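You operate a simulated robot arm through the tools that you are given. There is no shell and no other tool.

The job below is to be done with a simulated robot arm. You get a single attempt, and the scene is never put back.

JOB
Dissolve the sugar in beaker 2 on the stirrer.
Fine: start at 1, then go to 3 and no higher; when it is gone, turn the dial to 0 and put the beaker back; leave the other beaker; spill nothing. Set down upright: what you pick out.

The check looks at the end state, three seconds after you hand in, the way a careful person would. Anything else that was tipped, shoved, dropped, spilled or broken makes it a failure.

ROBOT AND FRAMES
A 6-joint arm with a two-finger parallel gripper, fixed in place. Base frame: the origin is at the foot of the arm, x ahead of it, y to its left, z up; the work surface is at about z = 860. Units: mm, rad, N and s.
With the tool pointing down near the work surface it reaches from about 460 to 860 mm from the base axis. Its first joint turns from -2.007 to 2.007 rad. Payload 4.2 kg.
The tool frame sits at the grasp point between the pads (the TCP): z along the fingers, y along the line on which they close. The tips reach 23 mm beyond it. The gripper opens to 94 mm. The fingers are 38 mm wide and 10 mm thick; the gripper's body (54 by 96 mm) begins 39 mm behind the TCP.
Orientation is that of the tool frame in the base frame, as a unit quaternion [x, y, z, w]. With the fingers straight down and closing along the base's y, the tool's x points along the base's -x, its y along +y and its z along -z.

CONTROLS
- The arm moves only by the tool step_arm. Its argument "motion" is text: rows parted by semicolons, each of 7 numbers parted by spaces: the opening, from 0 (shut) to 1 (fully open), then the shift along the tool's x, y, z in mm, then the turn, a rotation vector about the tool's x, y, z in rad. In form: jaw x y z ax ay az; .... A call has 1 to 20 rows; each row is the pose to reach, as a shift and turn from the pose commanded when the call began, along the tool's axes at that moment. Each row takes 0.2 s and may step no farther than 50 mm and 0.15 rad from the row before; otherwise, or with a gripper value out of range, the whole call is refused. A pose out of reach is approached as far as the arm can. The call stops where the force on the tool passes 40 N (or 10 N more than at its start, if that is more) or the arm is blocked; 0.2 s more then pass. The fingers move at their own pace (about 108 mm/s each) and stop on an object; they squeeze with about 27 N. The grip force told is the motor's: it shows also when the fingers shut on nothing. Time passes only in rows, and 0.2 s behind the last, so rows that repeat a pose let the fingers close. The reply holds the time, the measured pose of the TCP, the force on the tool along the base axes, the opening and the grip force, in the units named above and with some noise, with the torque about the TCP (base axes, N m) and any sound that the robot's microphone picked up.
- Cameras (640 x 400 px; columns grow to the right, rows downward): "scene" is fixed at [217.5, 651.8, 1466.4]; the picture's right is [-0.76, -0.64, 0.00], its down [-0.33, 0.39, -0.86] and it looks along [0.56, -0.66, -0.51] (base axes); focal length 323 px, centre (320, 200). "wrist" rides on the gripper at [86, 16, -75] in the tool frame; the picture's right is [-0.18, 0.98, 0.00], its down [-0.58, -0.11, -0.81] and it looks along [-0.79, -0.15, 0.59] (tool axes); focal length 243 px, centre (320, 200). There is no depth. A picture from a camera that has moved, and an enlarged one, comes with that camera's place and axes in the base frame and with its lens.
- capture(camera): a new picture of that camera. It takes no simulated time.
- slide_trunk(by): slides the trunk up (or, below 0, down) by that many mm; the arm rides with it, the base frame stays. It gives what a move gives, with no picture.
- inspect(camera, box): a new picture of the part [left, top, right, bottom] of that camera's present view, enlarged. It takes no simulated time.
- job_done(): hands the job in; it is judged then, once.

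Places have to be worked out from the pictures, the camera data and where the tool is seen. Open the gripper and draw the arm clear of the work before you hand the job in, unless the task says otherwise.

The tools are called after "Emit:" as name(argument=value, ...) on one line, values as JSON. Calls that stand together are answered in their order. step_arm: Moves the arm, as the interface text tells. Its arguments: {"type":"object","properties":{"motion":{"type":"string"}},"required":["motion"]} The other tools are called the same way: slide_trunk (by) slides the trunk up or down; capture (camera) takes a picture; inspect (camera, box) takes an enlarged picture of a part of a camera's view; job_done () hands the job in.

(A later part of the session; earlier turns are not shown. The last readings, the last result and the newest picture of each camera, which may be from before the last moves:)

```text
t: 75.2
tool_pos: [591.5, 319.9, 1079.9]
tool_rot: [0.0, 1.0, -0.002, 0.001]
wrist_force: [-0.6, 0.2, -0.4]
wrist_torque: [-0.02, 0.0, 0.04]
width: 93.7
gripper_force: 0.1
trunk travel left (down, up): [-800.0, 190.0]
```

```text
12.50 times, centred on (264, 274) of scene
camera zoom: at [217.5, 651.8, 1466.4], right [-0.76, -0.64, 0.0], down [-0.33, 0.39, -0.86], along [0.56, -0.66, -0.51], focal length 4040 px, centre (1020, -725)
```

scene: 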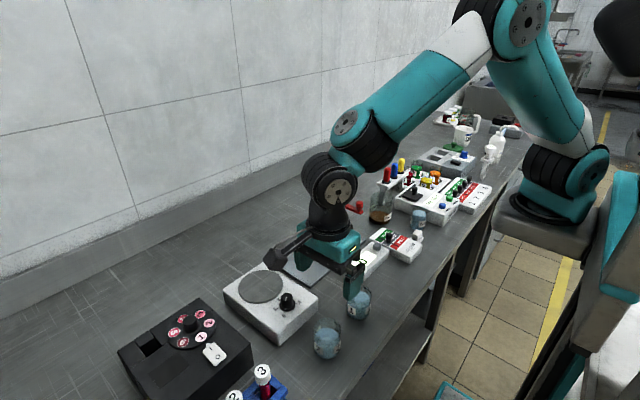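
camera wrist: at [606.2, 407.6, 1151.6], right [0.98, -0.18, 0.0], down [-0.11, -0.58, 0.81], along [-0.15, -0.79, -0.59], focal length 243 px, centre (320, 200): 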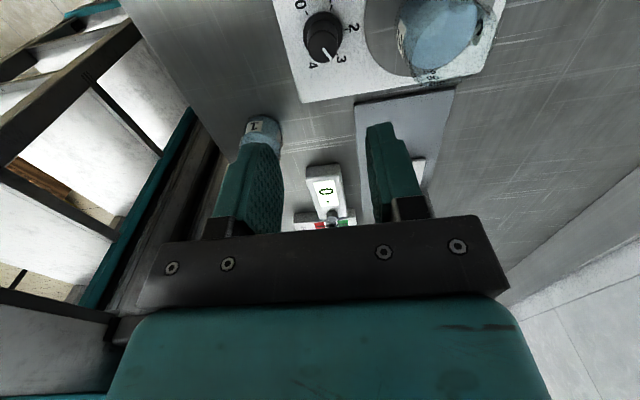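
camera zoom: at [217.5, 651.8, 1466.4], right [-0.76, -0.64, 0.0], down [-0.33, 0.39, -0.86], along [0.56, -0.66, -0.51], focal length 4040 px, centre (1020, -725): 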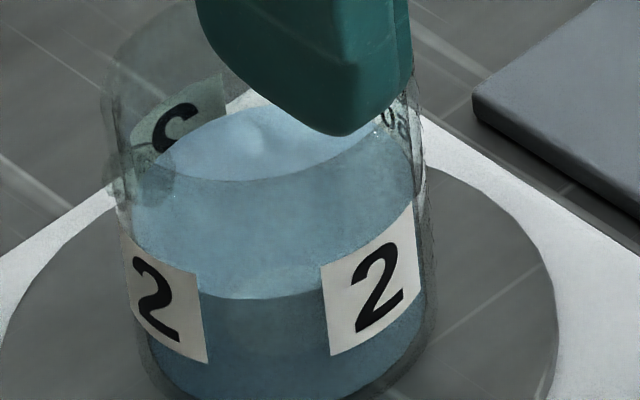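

I can't see a sugar pile clearly from here. Moving the camera closer and steeper, tips staying 35 mm above the rim.

Emit:
step_arm(motion="1 -25 0 10 0 0 0; 1 -50 0 30 0 0 0; 1 -72 0 45 0 0 0; 1 -72 0 45 0 0 0; 1 -72 0 45 0 0 0")

Emit:
capture(camera="wrist")

Emit:
inspect(camera="wrist", box=[256, 30, 400, 150])

```text
t: 76.4
tool_pos: [662.7, 319.5, 1032.0]
tool_rot: [0.0, 1.0, 0.001, 0.001]
wrist_force: [-1.0, -0.5, -1.4]
wrist_torque: [0.0, 0.01, 0.0]
width: 94.0
gripper_force: 0.0
trunk travel left (down, up): [-800.0, 190.0]
```

```text
taken
camera wrist: at [577.4, 336.5, 1107.2], right [0.18, 0.98, 0.0], down [0.58, -0.11, 0.81], along [0.79, -0.15, -0.59], focal length 243 px, centre (320, 200)
```

wrist: 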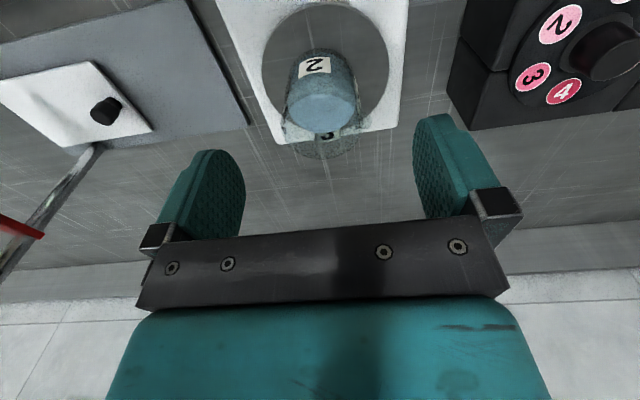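

```text
3.33 times, centred on (328, 90) of wrist
camera zoom: at [577.4, 336.5, 1107.2], right [0.18, 0.98, 0.0], down [0.58, -0.11, 0.81], along [0.79, -0.15, -0.59], focal length 809 px, centre (293, 567)
```

zoom: 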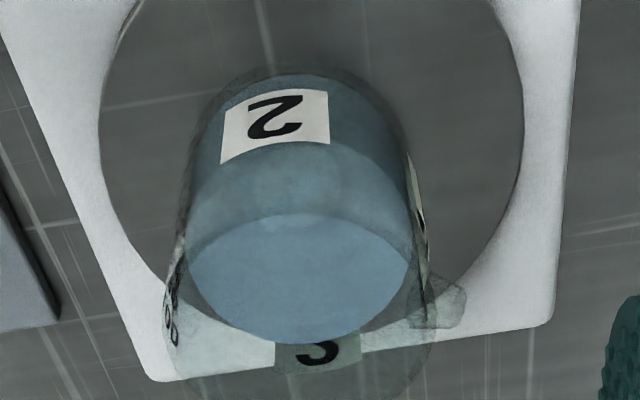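

There's a faint lighter patch in the liquid. I'll wait a few seconds in this pose and compare close-ups.

Emit:
inspect(camera="wrist", box=[292, 60, 360, 132])

Emit:
step_arm(motion="1 0 0 0 0 0 0; 1 0 0 0 0 0 0; 1 0 0 0 0 0 0; 1 0 0 0 0 0 0; 1 0 0 0 0 0 0; 1 0 0 0 0 0 0; 1 0 0 0 0 0 0; 1 0 0 0 0 0 0; 1 0 0 0 0 0 0; 1 0 0 0 0 0 0; 1 0 0 0 0 0 0; 1 0 0 0 0 0 0; 1 0 0 0 0 0 0; 1 0 0 0 0 0 0; 1 0 0 0 0 0 0; 1 0 0 0 0 0 0; 1 0 0 0 0 0 0; 1 0 0 0 0 0 0; 1 0 0 0 0 0 0; 1 0 0 0 0 0 0")

Emit:
inspect(camera="wrist", box=[292, 60, 360, 132])

Emit:
inspect(camera="scene", box=[248, 258, 280, 290])

```text
5.56 times, centred on (326, 96) of wrist
camera zoom: at [577.4, 336.5, 1107.2], right [0.18, 0.98, 0.0], down [0.58, -0.11, 0.81], along [0.79, -0.15, -0.59], focal length 1348 px, centre (287, 778)
```

zoom: 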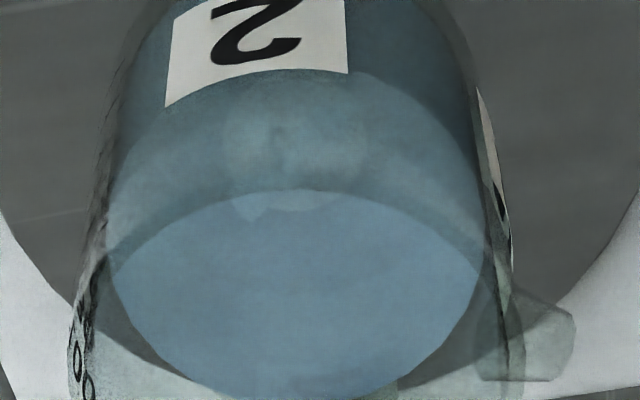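

```text
t: 80.6
tool_pos: [662.7, 318.7, 1033.4]
tool_rot: [0.0, 1.0, 0.0, 0.0]
wrist_force: [-0.2, -0.4, -0.3]
wrist_torque: [0.02, 0.02, -0.01]
width: 94.2
gripper_force: 0.0
trunk travel left (down, up): [-800.0, 190.0]
```

```text
5.56 times, centred on (326, 96) of wrist
camera zoom: at [577.4, 336.5, 1107.3], right [0.18, 0.98, 0.0], down [0.58, -0.11, 0.81], along [0.79, -0.15, -0.59], focal length 1348 px, centre (287, 778)
```

zoom: 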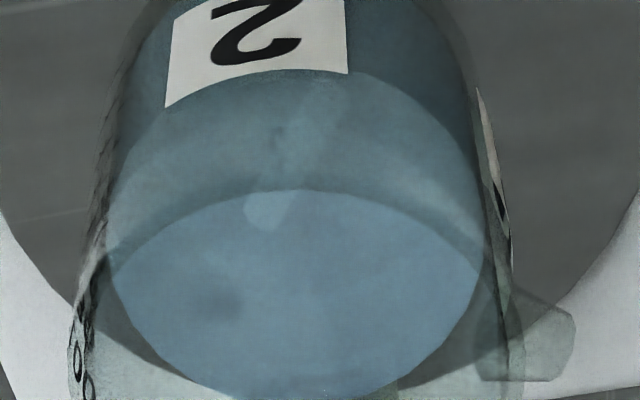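

```text
12.50 times, centred on (264, 274) of scene
camera zoom: at [217.5, 651.8, 1466.4], right [-0.76, -0.64, 0.0], down [-0.33, 0.39, -0.86], along [0.56, -0.66, -0.51], focal length 4040 px, centre (1020, -725)
```

zoom: 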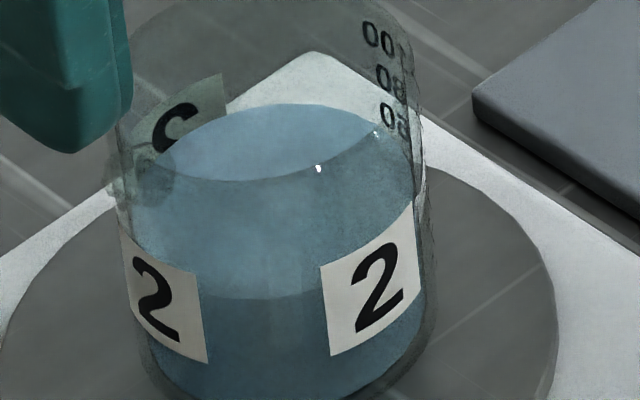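

The view is changing: a pale bar now shows at a different angle, so it's turning, and the pale disc under it is fainter. It's working, so I'll give it more time at 3 and keep comparing.

Emit:
step_arm(motion="1 0 0 0 0 0 0; 1 0 0 0 0 0 0; 1 0 0 0 0 0 0; 1 0 0 0 0 0 0; 1 0 0 0 0 0 0; 1 0 0 0 0 0 0; 1 0 0 0 0 0 0; 1 0 0 0 0 0 0; 1 0 0 0 0 0 0; 1 0 0 0 0 0 0; 1 0 0 0 0 0 0; 1 0 0 0 0 0 0; 1 0 0 0 0 0 0; 1 0 0 0 0 0 0; 1 0 0 0 0 0 0; 1 0 0 0 0 0 0; 1 0 0 0 0 0 0; 1 0 0 0 0 0 0; 1 0 0 0 0 0 0; 1 0 0 0 0 0 0")

Emit:
inspect(camera="wrist", box=[292, 60, 360, 132])

Emit:
step_arm(motion="1 0 0 0 0 0 0; 1 0 0 0 0 0 0")

Emit:
inspect(camera="wrist", box=[292, 60, 360, 132])

Emit:
inspect(camera="scene", box=[248, 258, 280, 290])

```text
t: 84.8
tool_pos: [663.5, 317.9, 1033.3]
tool_rot: [0.0, 1.0, 0.0, 0.001]
wrist_force: [-0.5, 0.5, -0.3]
wrist_torque: [0.03, -0.06, 0.0]
width: 93.7
gripper_force: 0.1
trunk travel left (down, up): [-800.0, 190.0]
```

```text
5.56 times, centred on (326, 96) of wrist
camera zoom: at [577.3, 336.5, 1107.3], right [0.18, 0.98, 0.0], down [0.58, -0.11, 0.81], along [0.79, -0.15, -0.59], focal length 1348 px, centre (287, 778)
```

zoom: 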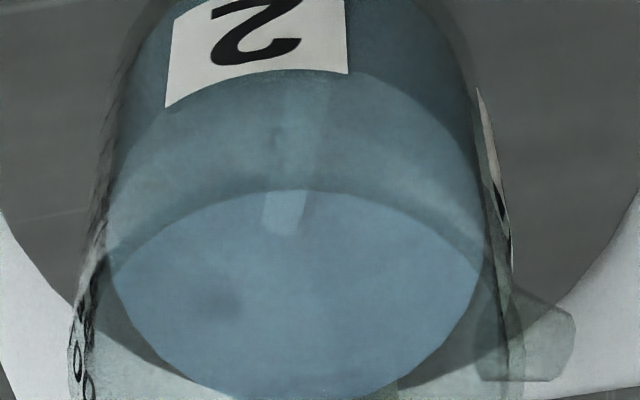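

```text
t: 85.4
tool_pos: [664.0, 317.8, 1032.8]
tool_rot: [0.0, 1.0, 0.001, 0.0]
wrist_force: [-0.1, 0.1, 0.2]
wrist_torque: [-0.02, 0.03, 0.0]
width: 94.1
gripper_force: 0.0
trunk travel left (down, up): [-800.0, 190.0]
```

```text
5.56 times, centred on (326, 96) of wrist
camera zoom: at [577.3, 336.5, 1107.3], right [0.18, 0.98, 0.0], down [0.58, -0.11, 0.81], along [0.79, -0.15, -0.59], focal length 1348 px, centre (287, 778)
```

zoom: 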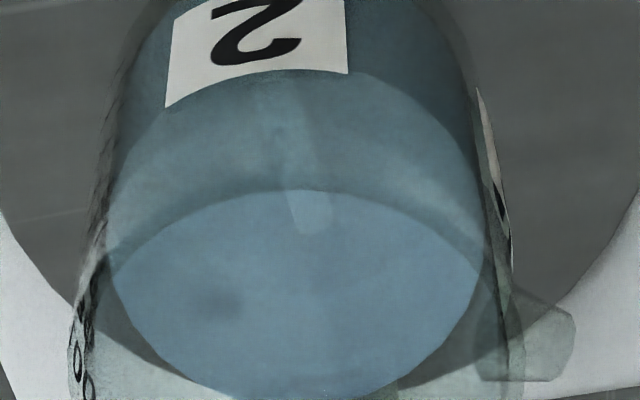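

```text
12.50 times, centred on (264, 274) of scene
camera zoom: at [217.5, 651.8, 1466.4], right [-0.76, -0.64, 0.0], down [-0.33, 0.39, -0.86], along [0.56, -0.66, -0.51], focal length 4040 px, centre (1020, -725)
```

zoom: 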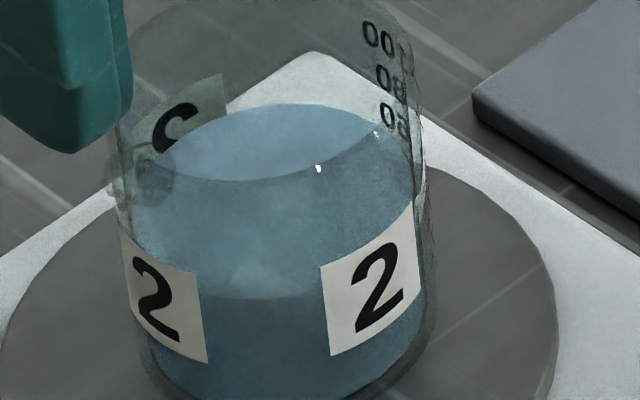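

The bar is clearly spinning, and the pale disc seen at t = 76 is no longer there. To be sure, I'll stir for several more seconds and look again from the same pose.

Emit:
step_arm(motion="1 0 0 0 0 0 0; 1 0 0 0 0 0 0; 1 0 0 0 0 0 0; 1 0 0 0 0 0 0; 1 0 0 0 0 0 0; 1 0 0 0 0 0 0; 1 0 0 0 0 0 0; 1 0 0 0 0 0 0; 1 0 0 0 0 0 0; 1 0 0 0 0 0 0; 1 0 0 0 0 0 0; 1 0 0 0 0 0 0; 1 0 0 0 0 0 0; 1 0 0 0 0 0 0; 1 0 0 0 0 0 0; 1 0 0 0 0 0 0; 1 0 0 0 0 0 0; 1 0 0 0 0 0 0; 1 0 0 0 0 0 0; 1 0 0 0 0 0 0")

Emit:
step_arm(motion="1 0 0 0 0 0 0; 1 0 0 0 0 0 0; 1 0 0 0 0 0 0; 1 0 0 0 0 0 0; 1 0 0 0 0 0 0; 1 0 0 0 0 0 0; 1 0 0 0 0 0 0; 1 0 0 0 0 0 0; 1 0 0 0 0 0 0; 1 0 0 0 0 0 0; 1 0 0 0 0 0 0; 1 0 0 0 0 0 0; 1 0 0 0 0 0 0; 1 0 0 0 0 0 0; 1 0 0 0 0 0 0; 1 0 0 0 0 0 0; 1 0 0 0 0 0 0; 1 0 0 0 0 0 0; 1 0 0 0 0 0 0; 1 0 0 0 0 0 0")

Emit:
inspect(camera="wrist", box=[292, 60, 360, 132])

Emit:
inspect(camera="scene", box=[248, 258, 280, 290])

```text
t: 89.6
tool_pos: [662.5, 317.9, 1032.7]
tool_rot: [0.0, 1.0, 0.0, 0.0]
wrist_force: [-0.5, -0.3, -0.4]
wrist_torque: [0.0, 0.0, -0.01]
width: 93.9
gripper_force: 0.1
trunk travel left (down, up): [-800.0, 190.0]
```

```text
t: 93.8
tool_pos: [663.1, 318.4, 1033.8]
tool_rot: [0.0, 1.0, 0.0, -0.001]
wrist_force: [0.4, -0.2, 0.4]
wrist_torque: [0.0, 0.0, -0.01]
width: 94.0
gripper_force: 0.0
trunk travel left (down, up): [-800.0, 190.0]
```

```text
5.56 times, centred on (326, 96) of wrist
camera zoom: at [577.4, 336.5, 1107.3], right [0.18, 0.98, 0.0], down [0.58, -0.11, 0.81], along [0.79, -0.15, -0.59], focal length 1348 px, centre (287, 778)
```

zoom: 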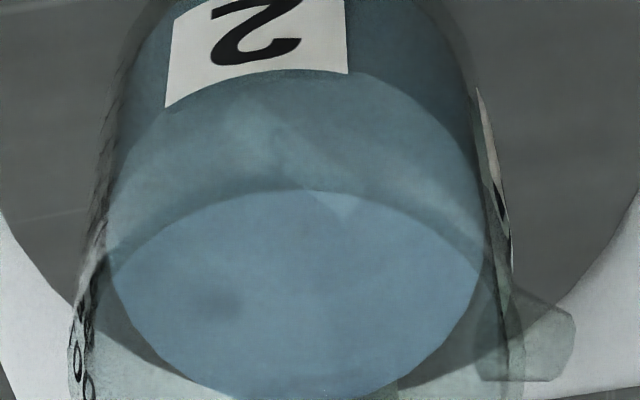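

```text
12.50 times, centred on (264, 274) of scene
camera zoom: at [217.5, 651.8, 1466.4], right [-0.76, -0.64, 0.0], down [-0.33, 0.39, -0.86], along [0.56, -0.66, -0.51], focal length 4040 px, centre (1020, -725)
```

zoom: 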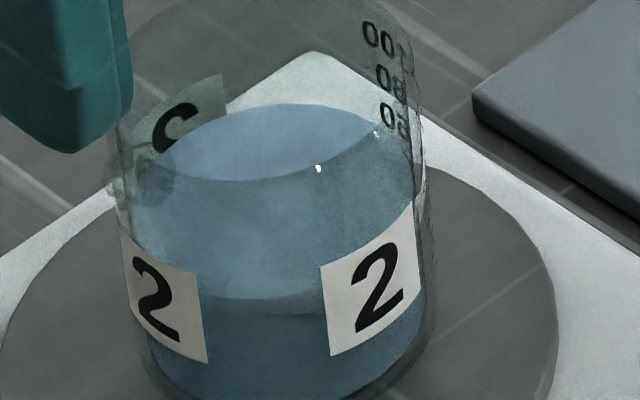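

Only the clear spinning bar remains, and the last three looks match, so the sugar is gone. Going back above the knob at yaw −90° to turn the dial down to 0.

Emit:
step_arm(motion="1 5 0 -15 0 0 0; 1 15 0 -35 0 0 0.13; 0.9 28 0 -50 0 0 0.26; 0.8 40 0 -50 0 0 0.39; 0.7 52 0 -50 0 0 0.53; 0.6 62 0 -50 0 0 0.67; 0.5 70 0 -50 0 0 0.81; 0.5 72 0 -50 0 0 0.95; 0.5 72 0 -50 0 0 1.09; 0.5 72 0 -50 0 0 1.23; 0.5 72 0 -50 0 0 1.37; 0.5 72 0 -50 0 0 1.5; 0.5 72 0 -50 0 0 1.5708; 0.5 72 0 -25 0 0 1.5708; 0.5 72 0 10 0 0 1.5708; 0.5 72 0 38 0 0 1.5708; 0.5 72 0 38 0 0 1.5708; 0.5 72 0 38 0 0 1.5708")

Emit:
inspect(camera="wrist", box=[240, 60, 400, 160])

Emit:
inspect(camera="scene", box=[212, 230, 340, 310])

```text
t: 97.6
tool_pos: [593.2, 319.3, 996.4]
tool_rot: [0.708, 0.707, 0.0, 0.0]
wrist_force: [-0.1, 0.0, -0.6]
wrist_torque: [0.02, -0.02, -0.03]
width: 47.1
gripper_force: 0.1
trunk travel left (down, up): [-800.0, 190.0]
```

```text
4.00 times, centred on (320, 110) of wrist
camera zoom: at [609.3, 407.9, 1070.8], right [0.98, -0.18, 0.0], down [-0.11, -0.58, 0.81], along [-0.15, -0.79, -0.59], focal length 970 px, centre (320, 560)
```

zoom: 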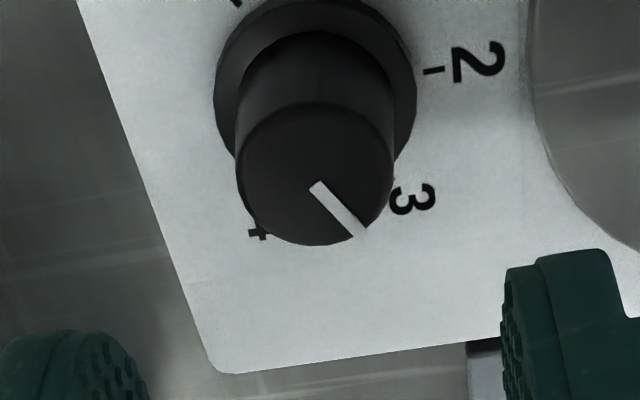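

```text
5.00 times, centred on (276, 270) of scene
camera zoom: at [217.5, 651.8, 1466.4], right [-0.76, -0.64, 0.0], down [-0.33, 0.39, -0.86], along [0.56, -0.66, -0.51], focal length 1616 px, centre (540, -150)
```

zoom: 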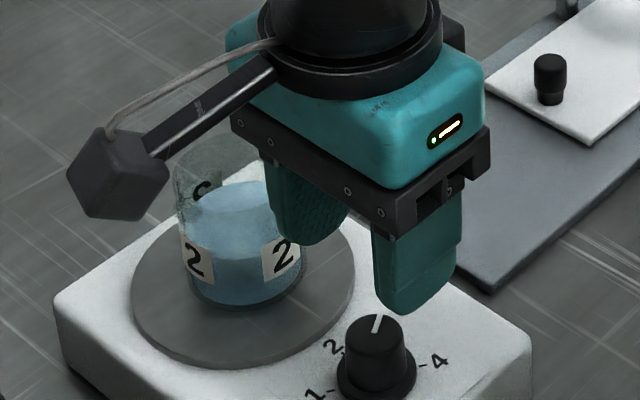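

The knob is 0.7 mm to −x and about 1 mm to +y of the tool. Correcting and lowering around it.

Emit:
step_arm(motion="0.5 1.2 -0.7 0 0 0 0; 0.5 1.2 -0.7 15 0 0 0; 0.5 1.2 -0.7 28 0 0 0; 0.5 1.2 -0.7 38 0 0 0; 0.5 1.2 -0.7 46 0 0 0; 0.5 1.2 -0.7 52 0 0 0; 0.5 1.2 -0.7 52 0 0 0; 0.5 1.2 -0.7 52 0 0 0; 0.5 1.2 -0.7 52 0 0 0")

Emit:
inspect(camera="wrist", box=[200, 80, 440, 230])

```text
t: 99.6
tool_pos: [592.0, 321.1, 943.9]
tool_rot: [0.707, 0.707, 0.001, 0.0]
wrist_force: [-0.6, 0.2, 0.1]
wrist_torque: [-0.01, 0.02, 0.0]
width: 47.0
gripper_force: 0.1
trunk travel left (down, up): [-800.0, 190.0]
```

```text
2.67 times, centred on (320, 155) of wrist
camera zoom: at [607.9, 409.7, 1017.8], right [0.98, -0.18, 0.0], down [-0.11, -0.58, 0.81], along [-0.15, -0.79, -0.59], focal length 647 px, centre (320, 320)
```

zoom: 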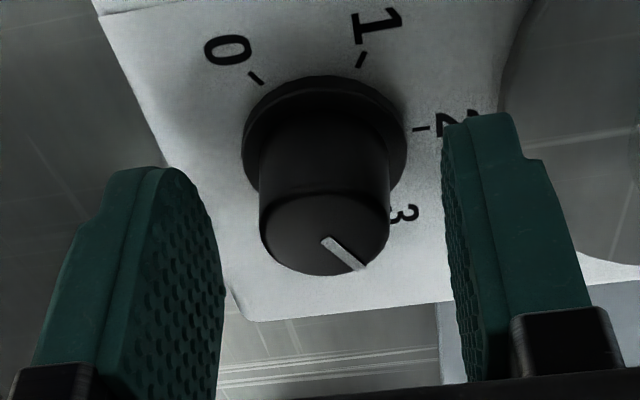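

About 1 mm off in both directions, so I'm correcting and closing.

Emit:
step_arm(motion="0.5 -0.7 0.9 0 0 0 0; 0.42 -0.7 0.9 0 0 0 0; 0.35 -0.7 0.9 0 0 0 0; 0.28 -0.7 0.9 0 0 0 0; 0.2 -0.7 0.9 0 0 0 0; 0.2 -0.7 0.9 0 0 0 0; 0.2 -0.7 0.9 0 0 0 0")

Emit:
inspect(camera="wrist", box=[200, 80, 440, 230])

```text
t: 101.2
tool_pos: [592.2, 321.8, 942.4]
tool_rot: [0.707, 0.707, 0.001, 0.0]
wrist_force: [-3.3, -0.9, -1.1]
wrist_torque: [0.04, -0.23, -0.01]
width: 26.6
gripper_force: 44.9
trunk travel left (down, up): [-800.0, 190.0]
```

```text
2.67 times, centred on (320, 155) of wrist
camera zoom: at [608.4, 409.0, 1017.5], right [0.98, -0.18, 0.0], down [-0.11, -0.58, 0.81], along [-0.15, -0.79, -0.59], focal length 647 px, centre (320, 320)
```

zoom: 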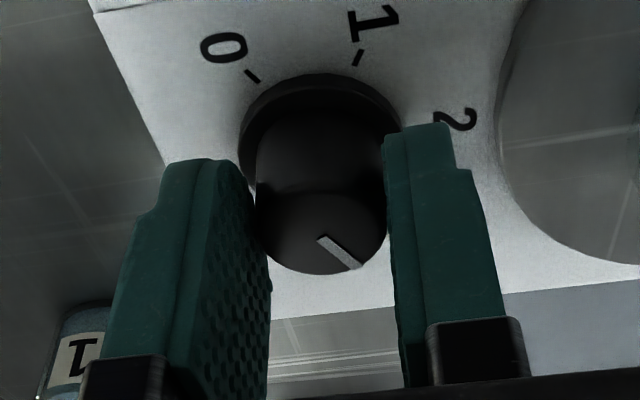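

Knob is clamped with little load. Turning back counter-clockwise 60° at a time: first 3 → 2.

Emit:
step_arm(motion="0.2 0 0 0 0 0 -0.08; 0.2 0 0 0 0 0 -0.18; 0.2 0 0 0 0 0 -0.28; 0.2 0 0 0 0 0 -0.38; 0.2 0 0 0 0 0 -0.48; 0.2 0 0 0 0 0 -0.58; 0.2 0 0 0 0 0 -0.68; 0.2 0 0 0 0 0 -0.78; 0.2 0 0 0 0 0 -0.88; 0.2 0 0 0 0 0 -0.98; 0.2 0 0 0 0 0 -1.0472")

```text
t: 103.6
tool_pos: [591.2, 320.4, 943.1]
tool_rot: [0.259, 0.966, -0.001, -0.001]
wrist_force: [0.6, 0.9, -14.6]
wrist_torque: [0.2, -0.67, 0.03]
width: 26.8
gripper_force: 44.8
trunk travel left (down, up): [-800.0, 190.0]
```

At 2, with side loads near zero and a slight upward pull. I lower 0.4 mm and continue to 1.

Emit:
step_arm(motion="0.2 0 0 0.4 0 0 -0.08; 0.2 0 0 0.4 0 0 -0.18; 0.2 0 0 0.4 0 0 -0.28; 0.2 0 0 0.4 0 0 -0.38; 0.2 0 0 0.4 0 0 -0.48; 0.2 0 0 0.4 0 0 -0.58; 0.2 0 0 0.4 0 0 -0.68; 0.2 0 0 0.4 0 0 -0.78; 0.2 0 0 0.4 0 0 -0.88; 0.2 0 0 0.4 0 0 -0.98; 0.2 0 0 0.4 0 0 -1.0472")

```text
t: 106.0
tool_pos: [591.5, 318.6, 942.8]
tool_rot: [-0.259, 0.966, -0.001, -0.002]
wrist_force: [-3.5, -15.0, -7.4]
wrist_torque: [-0.62, 1.19, -0.01]
width: 26.7
gripper_force: 44.8
trunk travel left (down, up): [-800.0, 190.0]
```

At 1, with about a 15 N side load. Shifting 0.5 mm to −y to relieve it while turning the last 60° to 0.

Emit:
step_arm(motion="0.2 0.34 -0.38 0.2 0 0 0; 0.2 0.34 -0.38 0.2 0 0 -0.08; 0.2 0.34 -0.38 0.2 0 0 -0.18; 0.2 0.34 -0.38 0.2 0 0 -0.28; 0.2 0.34 -0.38 0.2 0 0 -0.38; 0.2 0.34 -0.38 0.2 0 0 -0.48; 0.2 0.34 -0.38 0.2 0 0 -0.58; 0.2 0.34 -0.38 0.2 0 0 -0.68; 0.2 0.34 -0.38 0.2 0 0 -0.78; 0.2 0.34 -0.38 0.2 0 0 -0.88; 0.2 0.34 -0.38 0.2 0 0 -0.98; 0.2 0.34 -0.38 0.2 0 0 -1.0472; 0.2 0.34 -0.38 0.2 0 0 -1.0472")

Emit:
inspect(camera="wrist", box=[200, 80, 440, 230])

```text
t: 108.8
tool_pos: [592.3, 319.3, 943.6]
tool_rot: [-0.707, 0.708, 0.0, 0.0]
wrist_force: [-2.7, -17.5, -13.8]
wrist_torque: [0.38, -0.31, -0.01]
width: 26.4
gripper_force: 45.4
trunk travel left (down, up): [-800.0, 190.0]
```

```text
2.67 times, centred on (320, 155) of wrist
camera zoom: at [575.9, 234.4, 1017.8], right [-0.98, 0.19, 0.0], down [0.11, 0.58, 0.81], along [0.15, 0.79, -0.59], focal length 647 px, centre (320, 320)
```

zoom: 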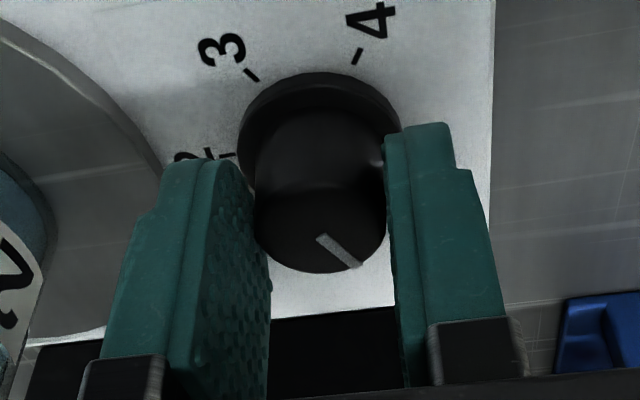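

This view matches the original dial-0 image exactly, so I'm releasing the knob and rising to verify.

Emit:
step_arm(motion="0.3 0 0 0 0 0 0; 0.4 0 0 0 0 0 0; 0.5 0 0 0 0 0 0; 0.5 0 0 0 0 0 0; 0.5 0 0 -15 0 0 0; 0.5 0 0 -35 0 0 0; 0.5 0 0 -60 0 0 0; 0.5 0 0 -85 0 0 0; 0.5 0 0 -110 0 0 0; 0.5 0 0 -135 0 0 0; 0.5 0 0 -135 0 0 0")

Emit:
inspect(camera="wrist", box=[256, 0, 384, 80])

Emit:
inspect(camera="scene", box=[212, 230, 340, 320])

Emit:
inspect(camera="scene", box=[248, 258, 280, 290])

```text
t: 111.2
tool_pos: [593.9, 317.0, 1077.2]
tool_rot: [-0.707, 0.707, -0.001, 0.0]
wrist_force: [-0.8, -0.2, 0.3]
wrist_torque: [0.01, 0.03, 0.04]
width: 47.2
gripper_force: 0.0
trunk travel left (down, up): [-800.0, 190.0]
```

```text
5.00 times, centred on (320, 40) of wrist
camera zoom: at [577.3, 233.6, 1151.7], right [-0.98, 0.18, 0.0], down [0.11, 0.58, 0.81], along [0.15, 0.79, -0.59], focal length 1213 px, centre (320, 1000)
```

zoom: 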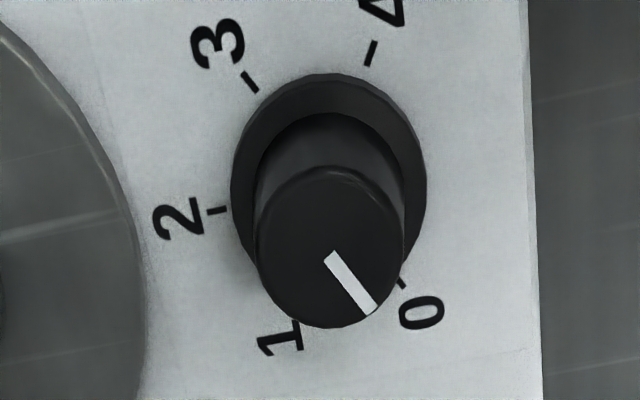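

```text
4.44 times, centred on (276, 275) of scene
camera zoom: at [217.5, 651.8, 1466.4], right [-0.76, -0.64, 0.0], down [-0.33, 0.39, -0.86], along [0.56, -0.66, -0.51], focal length 1437 px, centre (516, -133)
```

zoom: 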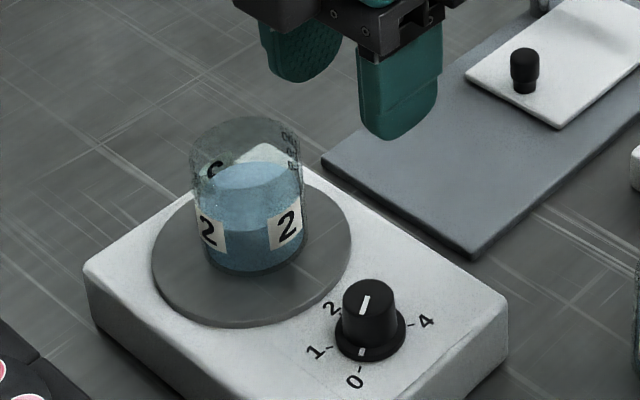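

```text
12.50 times, centred on (264, 274) of scene
camera zoom: at [217.5, 651.8, 1466.4], right [-0.76, -0.64, 0.0], down [-0.33, 0.39, -0.86], along [0.56, -0.66, -0.51], focal length 4040 px, centre (1020, -725)
```

zoom: 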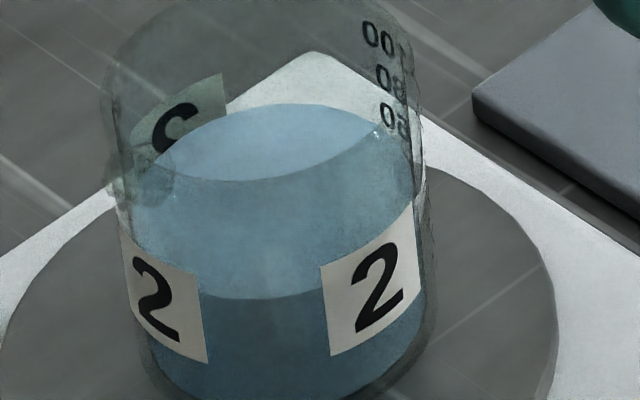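

Dial is back on 0 and the stirrer hasn't moved. On the way to the beaker, I'll look once more into the still liquid for any residue from the same pose as before.

Emit:
step_arm(motion="0.6 0 -5 0 0 0 0.1428; 0.7 0 -12 0 0 0 0.2856; 0.8 0 -20 0 0 0 0.4284; 0.9 0 -28 0 0 0 0.5712; 1 0 -36 0 0 0 0.714; 1 0 -44 0 0 0 0.8568; 1 0 -52 0 0 0 0.9996; 1 0 -60 0 0 0 1.1424; 1 0 -66 0 0 0 1.2852; 1 0 -71 15 0 0 1.428; 1 0 -71 30 0 0 1.5708; 1 0 -71 42 0 0 1.5708; 1 0 -71 42 0 0 1.5708")

Emit:
capture(camera="wrist")

Emit:
inspect(camera="wrist", box=[292, 55, 360, 127])

```text
t: 114.0
tool_pos: [663.9, 318.9, 1036.3]
tool_rot: [0.001, 1.0, 0.0, 0.001]
wrist_force: [0.0, 0.1, 0.4]
wrist_torque: [-0.02, 0.0, -0.02]
width: 94.5
gripper_force: 0.1
trunk travel left (down, up): [-800.0, 190.0]
```

```text
taken
camera wrist: at [576.7, 337.5, 1110.6], right [0.19, 0.98, 0.0], down [0.58, -0.11, 0.81], along [0.79, -0.15, -0.59], focal length 243 px, centre (320, 200)
```

wrist: 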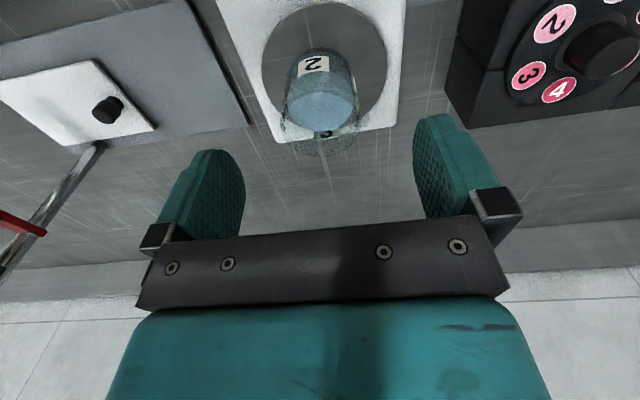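

```text
5.56 times, centred on (326, 91) of wrist
camera zoom: at [576.7, 337.5, 1110.6], right [0.19, 0.98, 0.0], down [0.58, -0.11, 0.81], along [0.79, -0.15, -0.59], focal length 1348 px, centre (287, 806)
```

zoom: 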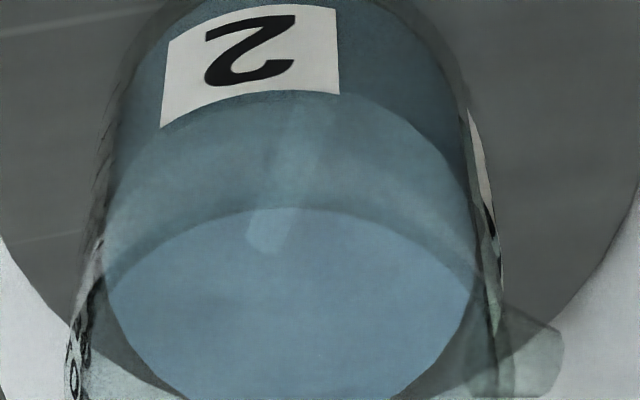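

The liquid is clear with only the resting bar. Now rotating to yaw −90° over the beaker to pick it up along x as before.

Emit:
step_arm(motion="0.95 -2 0 -5 0 0 0.1428; 0.9 -4 0 -10 0 0 0.2856; 0.85 -6 0 -10 0 0 0.4284; 0.8 -8 0 -10 0 0 0.5712; 0.75 -10 1 -10 0 0 0.714; 0.75 -12 1 -10 0 0 0.8568; 0.75 -14 1 -10 0 0 0.9996; 0.75 -16 1 -10 0 0 1.1424; 0.75 -17 1 -10 0 0 1.2852; 0.75 -17 1 -10 0 0 1.428; 0.75 -17 1 -10 0 0 1.5708; 0.75 -17 1 -10 0 0 1.5708; 0.75 -17 1 -10 0 0 1.5708")

Emit:
inspect(camera="wrist", box=[232, 10, 408, 140])

```text
t: 116.8
tool_pos: [677.7, 320.2, 1045.2]
tool_rot: [0.708, 0.706, 0.0, 0.0]
wrist_force: [-0.5, -0.5, 0.2]
wrist_torque: [0.0, -0.01, 0.0]
width: 70.5
gripper_force: 0.1
trunk travel left (down, up): [-800.0, 190.0]
```

```text
3.08 times, centred on (320, 75) of wrist
camera zoom: at [695.8, 408.1, 1119.7], right [0.98, -0.19, 0.0], down [-0.11, -0.58, 0.81], along [-0.15, -0.79, -0.59], focal length 746 px, centre (320, 585)
```

zoom: 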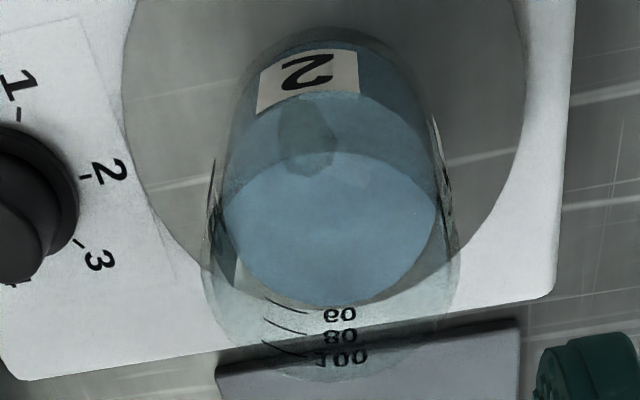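

The beaker is 2.2 mm to +x of the axis. Correcting and lowering until the tips are just above the rim for a check.

Emit:
step_arm(motion="0.75 0 2.2 0 0 0 0; 0.75 0 2.2 15 0 0 0; 0.75 0 2.2 30 0 0 0; 0.75 0 2.2 40 0 0 0; 0.75 0 2.2 40 0 0 0; 0.75 0 2.2 40 0 0 0")

Emit:
inspect(camera="wrist", box=[200, 60, 440, 210])

```text
t: 118.2
tool_pos: [681.4, 320.2, 1007.1]
tool_rot: [0.707, 0.707, 0.0, -0.001]
wrist_force: [0.6, -0.2, 0.3]
wrist_torque: [0.0, 0.02, 0.03]
width: 70.8
gripper_force: 0.0
trunk travel left (down, up): [-800.0, 190.0]
```

```text
2.67 times, centred on (320, 135) of wrist
camera zoom: at [697.5, 409.1, 1081.3], right [0.98, -0.18, 0.0], down [-0.11, -0.58, 0.81], along [-0.15, -0.79, -0.59], focal length 647 px, centre (320, 373)
```

zoom: 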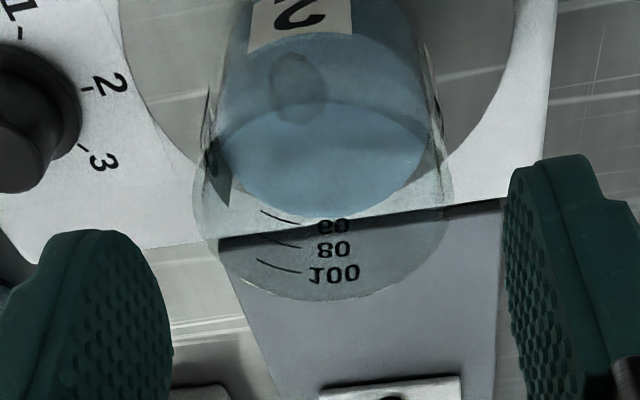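

Well centred within 0.5 mm. Lowering to the same grip height as at release (z ≈ 953).

Emit:
step_arm(motion="0.75 0 0.5 0 0 0 0; 0.75 0 0.5 15 0 0 0; 0.75 0 0.5 28 0 0 0; 0.75 0 0.5 40 0 0 0; 0.75 0 0.5 48 0 0 0; 0.75 0 0.5 54 0 0 0; 0.75 0 0.5 54 0 0 0; 0.75 0 0.5 54 0 0 0")

Emit:
capture(camera="wrist")

Emit:
inspect(camera="scene", box=[212, 240, 308, 300])

```text
t: 120.0
tool_pos: [682.9, 319.9, 953.0]
tool_rot: [0.707, 0.707, 0.0, 0.0]
wrist_force: [-0.8, 0.2, -0.7]
wrist_torque: [-0.01, -0.02, -0.01]
width: 70.3
gripper_force: 0.0
trunk travel left (down, up): [-800.0, 190.0]
```

```text
taken
camera wrist: at [698.5, 408.3, 1026.9], right [0.98, -0.18, 0.0], down [-0.11, -0.58, 0.81], along [-0.15, -0.79, -0.59], focal length 243 px, centre (320, 200)
```

wrist: 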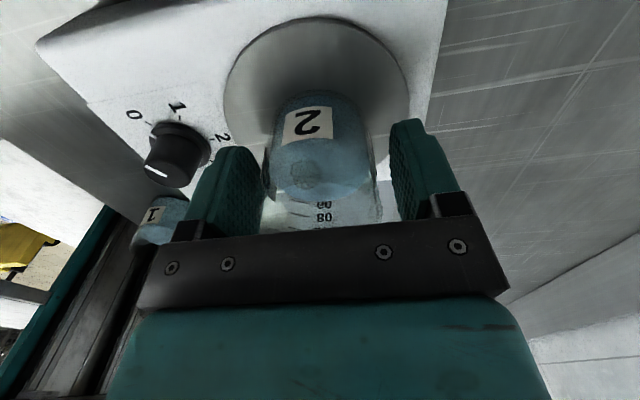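

```text
6.67 times, centred on (260, 270) of scene
camera zoom: at [217.5, 651.8, 1466.4], right [-0.76, -0.64, 0.0], down [-0.33, 0.39, -0.86], along [0.56, -0.66, -0.51], focal length 2155 px, centre (720, -267)
```

zoom: 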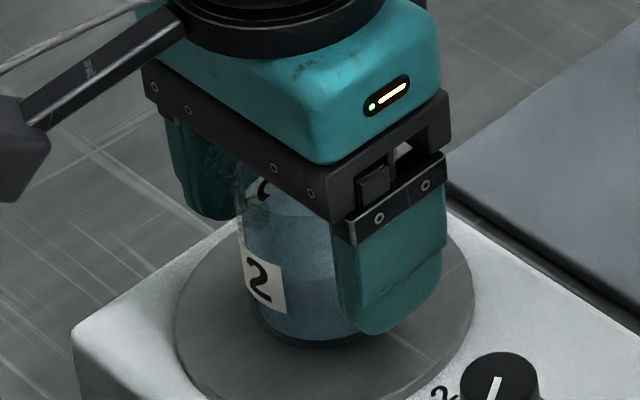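

Beaker is centred between the fingers, so I'm closing on it.

Emit:
step_arm(motion="0.68 0 0 0 0 0 0; 0.62 0 0 0 0 0 0; 0.56 0 0 0 0 0 0; 0.48 0 0 0 0 0 0; 0.4 0 0 0 0 0 0; 0.4 0 0 0 0 0 0")

```text
t: 121.4
tool_pos: [682.0, 318.6, 952.4]
tool_rot: [0.707, 0.707, 0.0, 0.0]
wrist_force: [-0.1, 0.1, 1.0]
wrist_torque: [-0.04, 0.01, 0.01]
width: 54.2
gripper_force: 26.9
trunk travel left (down, up): [-800.0, 190.0]
```

Firm grip at 54.2 mm. Lifting gently by 50 mm so the base clears the knob.

Emit:
step_arm(motion="0.4 0 0 -2 0 0 0; 0.4 0 0 -5 0 0 0; 0.4 0 0 -9 0 0 0; 0.4 0 0 -14 0 0 0; 0.4 0 0 -20 0 0 0; 0.4 0 0 -26 0 0 0; 0.4 0 0 -32 0 0 0; 0.4 0 0 -38 0 0 0; 0.4 0 0 -43 0 0 0; 0.4 0 0 -47 0 0 0; 0.4 0 0 -49 0 0 0; 0.4 0 0 -50 0 0 0; 0.4 0 0 -50 0 0 0; 0.4 0 0 -50 0 0 0")

Emit:
inspect(camera="scene", box=[200, 210, 400, 345])

```text
t: 124.4
tool_pos: [682.4, 319.0, 1002.4]
tool_rot: [0.707, 0.707, 0.0, -0.001]
wrist_force: [0.6, 0.4, -1.1]
wrist_torque: [0.02, 0.01, 0.0]
width: 54.2
gripper_force: 27.6
trunk travel left (down, up): [-800.0, 190.0]
```

```text
2.96 times, centred on (300, 278) of scene
camera zoom: at [217.5, 651.8, 1466.4], right [-0.76, -0.64, 0.0], down [-0.33, 0.39, -0.86], along [0.56, -0.66, -0.51], focal length 958 px, centre (379, -30)
```

zoom: 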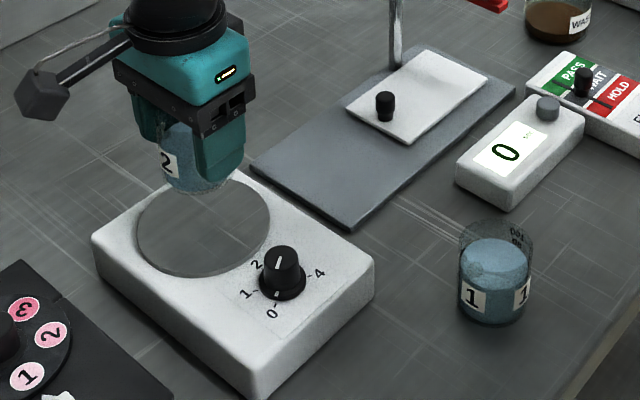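

Lifted cleanly, dial still at 0. Carrying it slowly back to the original spot at about (481, 324).

Emit:
step_arm(motion="0.4 0 -2 0 0 0 0; 0.4 0 -6 0 0 0 0; 0.4 0 -12 0 0 0 0; 0.4 1 -20 0 0 0 0; 0.4 1 -30 0 0 0 0; 0.4 1 -41 0 0 0 0; 0.4 1 -53 0 0 0 0; 0.4 2 -65 0 0 0 0; 0.4 2 -77 0 0 0 0; 0.4 2 -89 0 0 0 0; 0.4 3 -101 0 0 0 0; 0.4 3 -113 0 0 0 0; 0.4 3 -125 0 0 0 0; 0.4 4 -137 0 0 0 0; 0.4 4 -149 0 0 0 0; 0.4 4 -161 0 0 0 0; 0.4 5 -172 0 0 0 0; 0.4 5 -182 0 0 0 0; 0.4 5 -190 0 0 0 0; 0.4 5 -196 0 0 0 0")

Emit:
step_arm(motion="0.4 0 -3 0 0 0 0; 0.4 0 -5 0 0 0 0; 0.4 0 -5 0 0 0 0; 0.4 0 -5 0 0 0 0")

Emit:
inspect(camera="scene", box=[240, 250, 400, 365])

```text
t: 128.6
tool_pos: [486.9, 324.5, 1001.3]
tool_rot: [0.707, 0.707, 0.0, -0.001]
wrist_force: [-0.4, -0.6, -1.1]
wrist_torque: [0.0, 0.0, -0.03]
width: 54.3
gripper_force: 26.8
trunk travel left (down, up): [-800.0, 190.0]
```

```text
t: 129.6
tool_pos: [481.5, 325.1, 1001.4]
tool_rot: [0.707, 0.707, 0.0, 0.0]
wrist_force: [0.1, -0.6, -0.9]
wrist_torque: [-0.02, -0.02, 0.0]
width: 54.3
gripper_force: 27.1
trunk travel left (down, up): [-800.0, 190.0]
```

```text
3.48 times, centred on (320, 308) of scene
camera zoom: at [217.5, 651.8, 1466.4], right [-0.76, -0.64, 0.0], down [-0.33, 0.39, -0.86], along [0.56, -0.66, -0.51], focal length 1124 px, centre (320, -174)
```

zoom: 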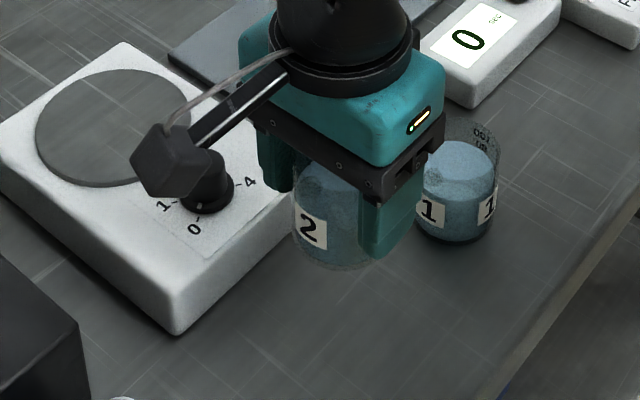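

Positioned over the original spot. Lowering to about 5 mm above the bench.

Emit:
step_arm(motion="0.4 0 0 2 0 0 0; 0.4 0 0 6 0 0 0; 0.4 0 0 12 0 0 0; 0.4 0 0 19 0 0 0; 0.4 0 0 27 0 0 0; 0.4 0 0 35 0 0 0; 0.4 0 0 43 0 0 0; 0.4 0 0 51 0 0 0; 0.4 0 0 59 0 0 0; 0.4 0 0 67 0 0 0; 0.4 0 0 74 0 0 0; 0.4 0 0 80 0 0 0; 0.4 0 0 85 0 0 0; 0.4 0 0 89 0 0 0; 0.4 0 0 91 0 0 0; 0.4 0 0 91 0 0 0; 0.4 0 0 91 0 0 0")

Emit:
inspect(camera="scene", box=[272, 290, 384, 360])

```text
t: 133.2
tool_pos: [480.9, 326.7, 911.7]
tool_rot: [0.707, 0.708, 0.0, 0.0]
wrist_force: [-0.3, 0.7, -1.0]
wrist_torque: [-0.04, 0.0, -0.01]
width: 54.5
gripper_force: 26.8
trunk travel left (down, up): [-800.0, 190.0]
```

```text
5.71 times, centred on (328, 325) of scene
camera zoom: at [217.5, 651.8, 1466.4], right [-0.76, -0.64, 0.0], down [-0.33, 0.39, -0.86], along [0.56, -0.66, -0.51], focal length 1847 px, centre (274, -514)
```

zoom: 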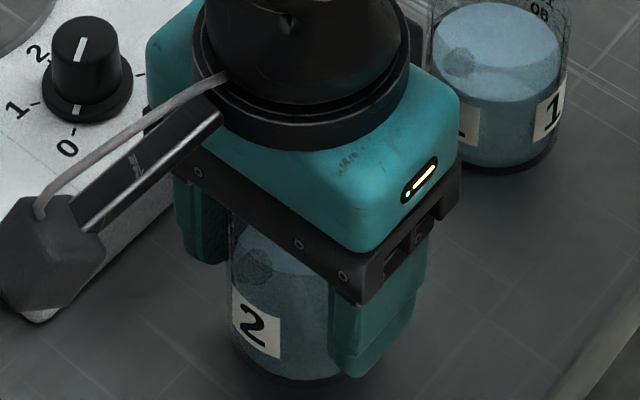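

Creeping down in 1 mm steps and reading the force.

Emit:
step_arm(motion="0.4 0 0 1 0 0 0; 0.4 0 0 2 0 0 0; 0.4 0 0 3 0 0 0; 0.4 0 0 4 0 0 0; 0.4 0 0 4 0 0 0; 0.4 0 0 4 0 0 0")

```text
t: 134.6
tool_pos: [482.5, 326.1, 908.4]
tool_rot: [0.707, 0.707, 0.0, 0.0]
wrist_force: [0.1, -0.1, -2.2]
wrist_torque: [-0.01, -0.02, -0.02]
width: 54.3
gripper_force: 27.0
trunk travel left (down, up): [-800.0, 190.0]
```

No contact yet at z ≈ 907, so continuing more finely.

Emit:
step_arm(motion="0.4 0 0 0.5 0 0 0; 0.4 0 0 1 0 0 0; 0.4 0 0 1.5 0 0 0; 0.4 0 0 1.5 0 0 0; 0.4 0 0 1.5 0 0 0")

```text
t: 135.8
tool_pos: [481.6, 325.1, 905.1]
tool_rot: [0.707, 0.707, 0.001, 0.001]
wrist_force: [-0.8, -0.3, -1.5]
wrist_torque: [-0.01, -0.02, -0.02]
width: 54.4
gripper_force: 27.1
trunk travel left (down, up): [-800.0, 190.0]
```

Still hanging free; another 1 mm.

Emit:
step_arm(motion="0.4 0 0 0.5 0 0 0; 0.4 0 0 1 0 0 0; 0.4 0 0 1 0 0 0; 0.4 0 0 1 0 0 0")

```text
t: 136.8
tool_pos: [481.8, 326.2, 905.2]
tool_rot: [0.707, 0.708, 0.0, 0.0]
wrist_force: [0.2, 0.1, -1.4]
wrist_torque: [0.0, -0.01, -0.03]
width: 54.4
gripper_force: 27.2
trunk travel left (down, up): [-800.0, 190.0]
```

No contact; another 1 mm.

Emit:
step_arm(motion="0.4 0 0 0.5 0 0 0; 0.4 0 0 1 0 0 0; 0.4 0 0 1 0 0 0; 0.4 0 0 1 0 0 0")

```text
t: 137.8
tool_pos: [481.7, 325.9, 904.2]
tool_rot: [0.707, 0.707, 0.0, 0.0]
wrist_force: [-0.8, 0.0, -2.5]
wrist_torque: [-0.02, 0.02, 0.0]
width: 54.2
gripper_force: 27.2
trunk travel left (down, up): [-800.0, 190.0]
```

Still free; another 1 mm.

Emit:
step_arm(motion="0.4 0 0 0.5 0 0 0; 0.4 0 0 1 0 0 0; 0.4 0 0 1 0 0 0; 0.4 0 0 1 0 0 0")

Emit:
inspect(camera="scene", box=[296, 315, 360, 355])

```text
t: 138.8
tool_pos: [481.6, 325.8, 903.0]
tool_rot: [0.707, 0.708, 0.0, 0.0]
wrist_force: [0.3, -0.1, -0.5]
wrist_torque: [0.02, -0.02, -0.03]
width: 54.1
gripper_force: 26.5
trunk travel left (down, up): [-800.0, 190.0]
```

```text
10.00 times, centred on (328, 335) of scene
camera zoom: at [217.5, 651.8, 1466.4], right [-0.76, -0.64, 0.0], down [-0.33, 0.39, -0.86], along [0.56, -0.66, -0.51], focal length 3232 px, centre (240, -1150)
```

zoom: 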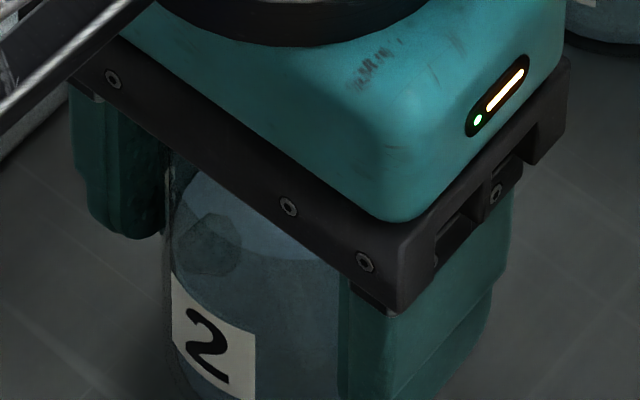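

Force is starting to ease. Another 0.7 mm.

Emit:
step_arm(motion="0.4 0 0 0.4 0 0 0; 0.4 0 0 0.7 0 0 0; 0.4 0 0 0.7 0 0 0; 0.4 0 0 0.7 0 0 0")

```text
t: 139.8
tool_pos: [480.8, 325.7, 902.1]
tool_rot: [0.707, 0.707, 0.001, -0.001]
wrist_force: [-2.8, 2.9, 10.0]
wrist_torque: [-0.11, 0.18, -0.02]
width: 54.3
gripper_force: 26.9
trunk travel left (down, up): [-800.0, 190.0]
```

Contact at about 10 N. Easing up 0.4 mm so it rests lightly, then I'll open slowly.

Emit:
step_arm(motion="0.4 0 0 -0.4 0 0 0; 0.4 0 0 -0.4 0 0 0; 0.4 0 0 -0.4 0 0 0; 0.4 0 0 -0.4 0 0 0")

```text
t: 140.8
tool_pos: [482.8, 326.0, 903.8]
tool_rot: [0.708, 0.706, 0.0, 0.0]
wrist_force: [0.0, 2.9, 10.8]
wrist_torque: [-0.02, 0.07, -0.01]
width: 54.1
gripper_force: 26.5
trunk travel left (down, up): [-800.0, 190.0]
```

Still about 11 N; easing another 0.4 mm.

Emit:
step_arm(motion="0.4 0 0 -0.4 0 0 0; 0.4 0 0 -0.4 0 0 0; 0.4 0 0 -0.4 0 0 0; 0.4 0 0 -0.4 0 0 0")

```text
t: 141.8
tool_pos: [481.3, 324.4, 903.3]
tool_rot: [0.707, 0.707, 0.0, 0.0]
wrist_force: [1.6, 0.0, 2.6]
wrist_torque: [0.06, -0.06, -0.03]
width: 54.2
gripper_force: 27.1
trunk travel left (down, up): [-800.0, 190.0]
```

Light contact now, about 3 N. Opening slowly to 75 mm.

Emit:
step_arm(motion="0.58 0 0 0 0 0 0; 0.6 0 0 0 0 0 0; 0.64 0 0 0 0 0 0; 0.7 0 0 0 0 0 0; 0.8 0 0 0 0 0 0; 0.8 0 0 0 0 0 0")

Emit:
capture(camera="wrist")

Emit:
inspect(camera="scene", box=[272, 290, 384, 360])

```text
t: 143.2
tool_pos: [480.9, 324.9, 903.8]
tool_rot: [0.707, 0.707, 0.0, 0.001]
wrist_force: [-0.4, -0.1, 0.0]
wrist_torque: [-0.05, 0.0, -0.02]
width: 75.0
gripper_force: 0.0
trunk travel left (down, up): [-800.0, 190.0]
```

```text
taken
camera wrist: at [497.9, 414.1, 977.2], right [0.98, -0.18, 0.0], down [-0.11, -0.58, 0.81], along [-0.15, -0.79, -0.59], focal length 243 px, centre (320, 200)
```

wrist: 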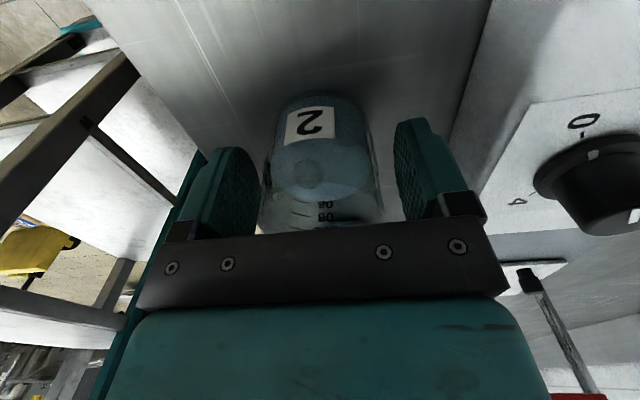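

```text
5.71 times, centred on (328, 325) of scene
camera zoom: at [217.5, 651.8, 1466.4], right [-0.76, -0.64, 0.0], down [-0.33, 0.39, -0.86], along [0.56, -0.66, -0.51], focal length 1847 px, centre (274, -514)
```

zoom: 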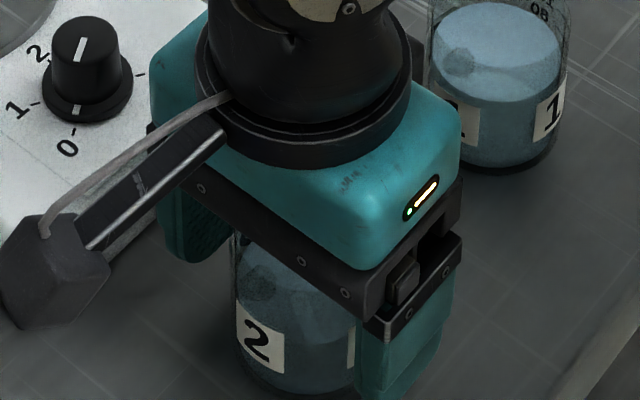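

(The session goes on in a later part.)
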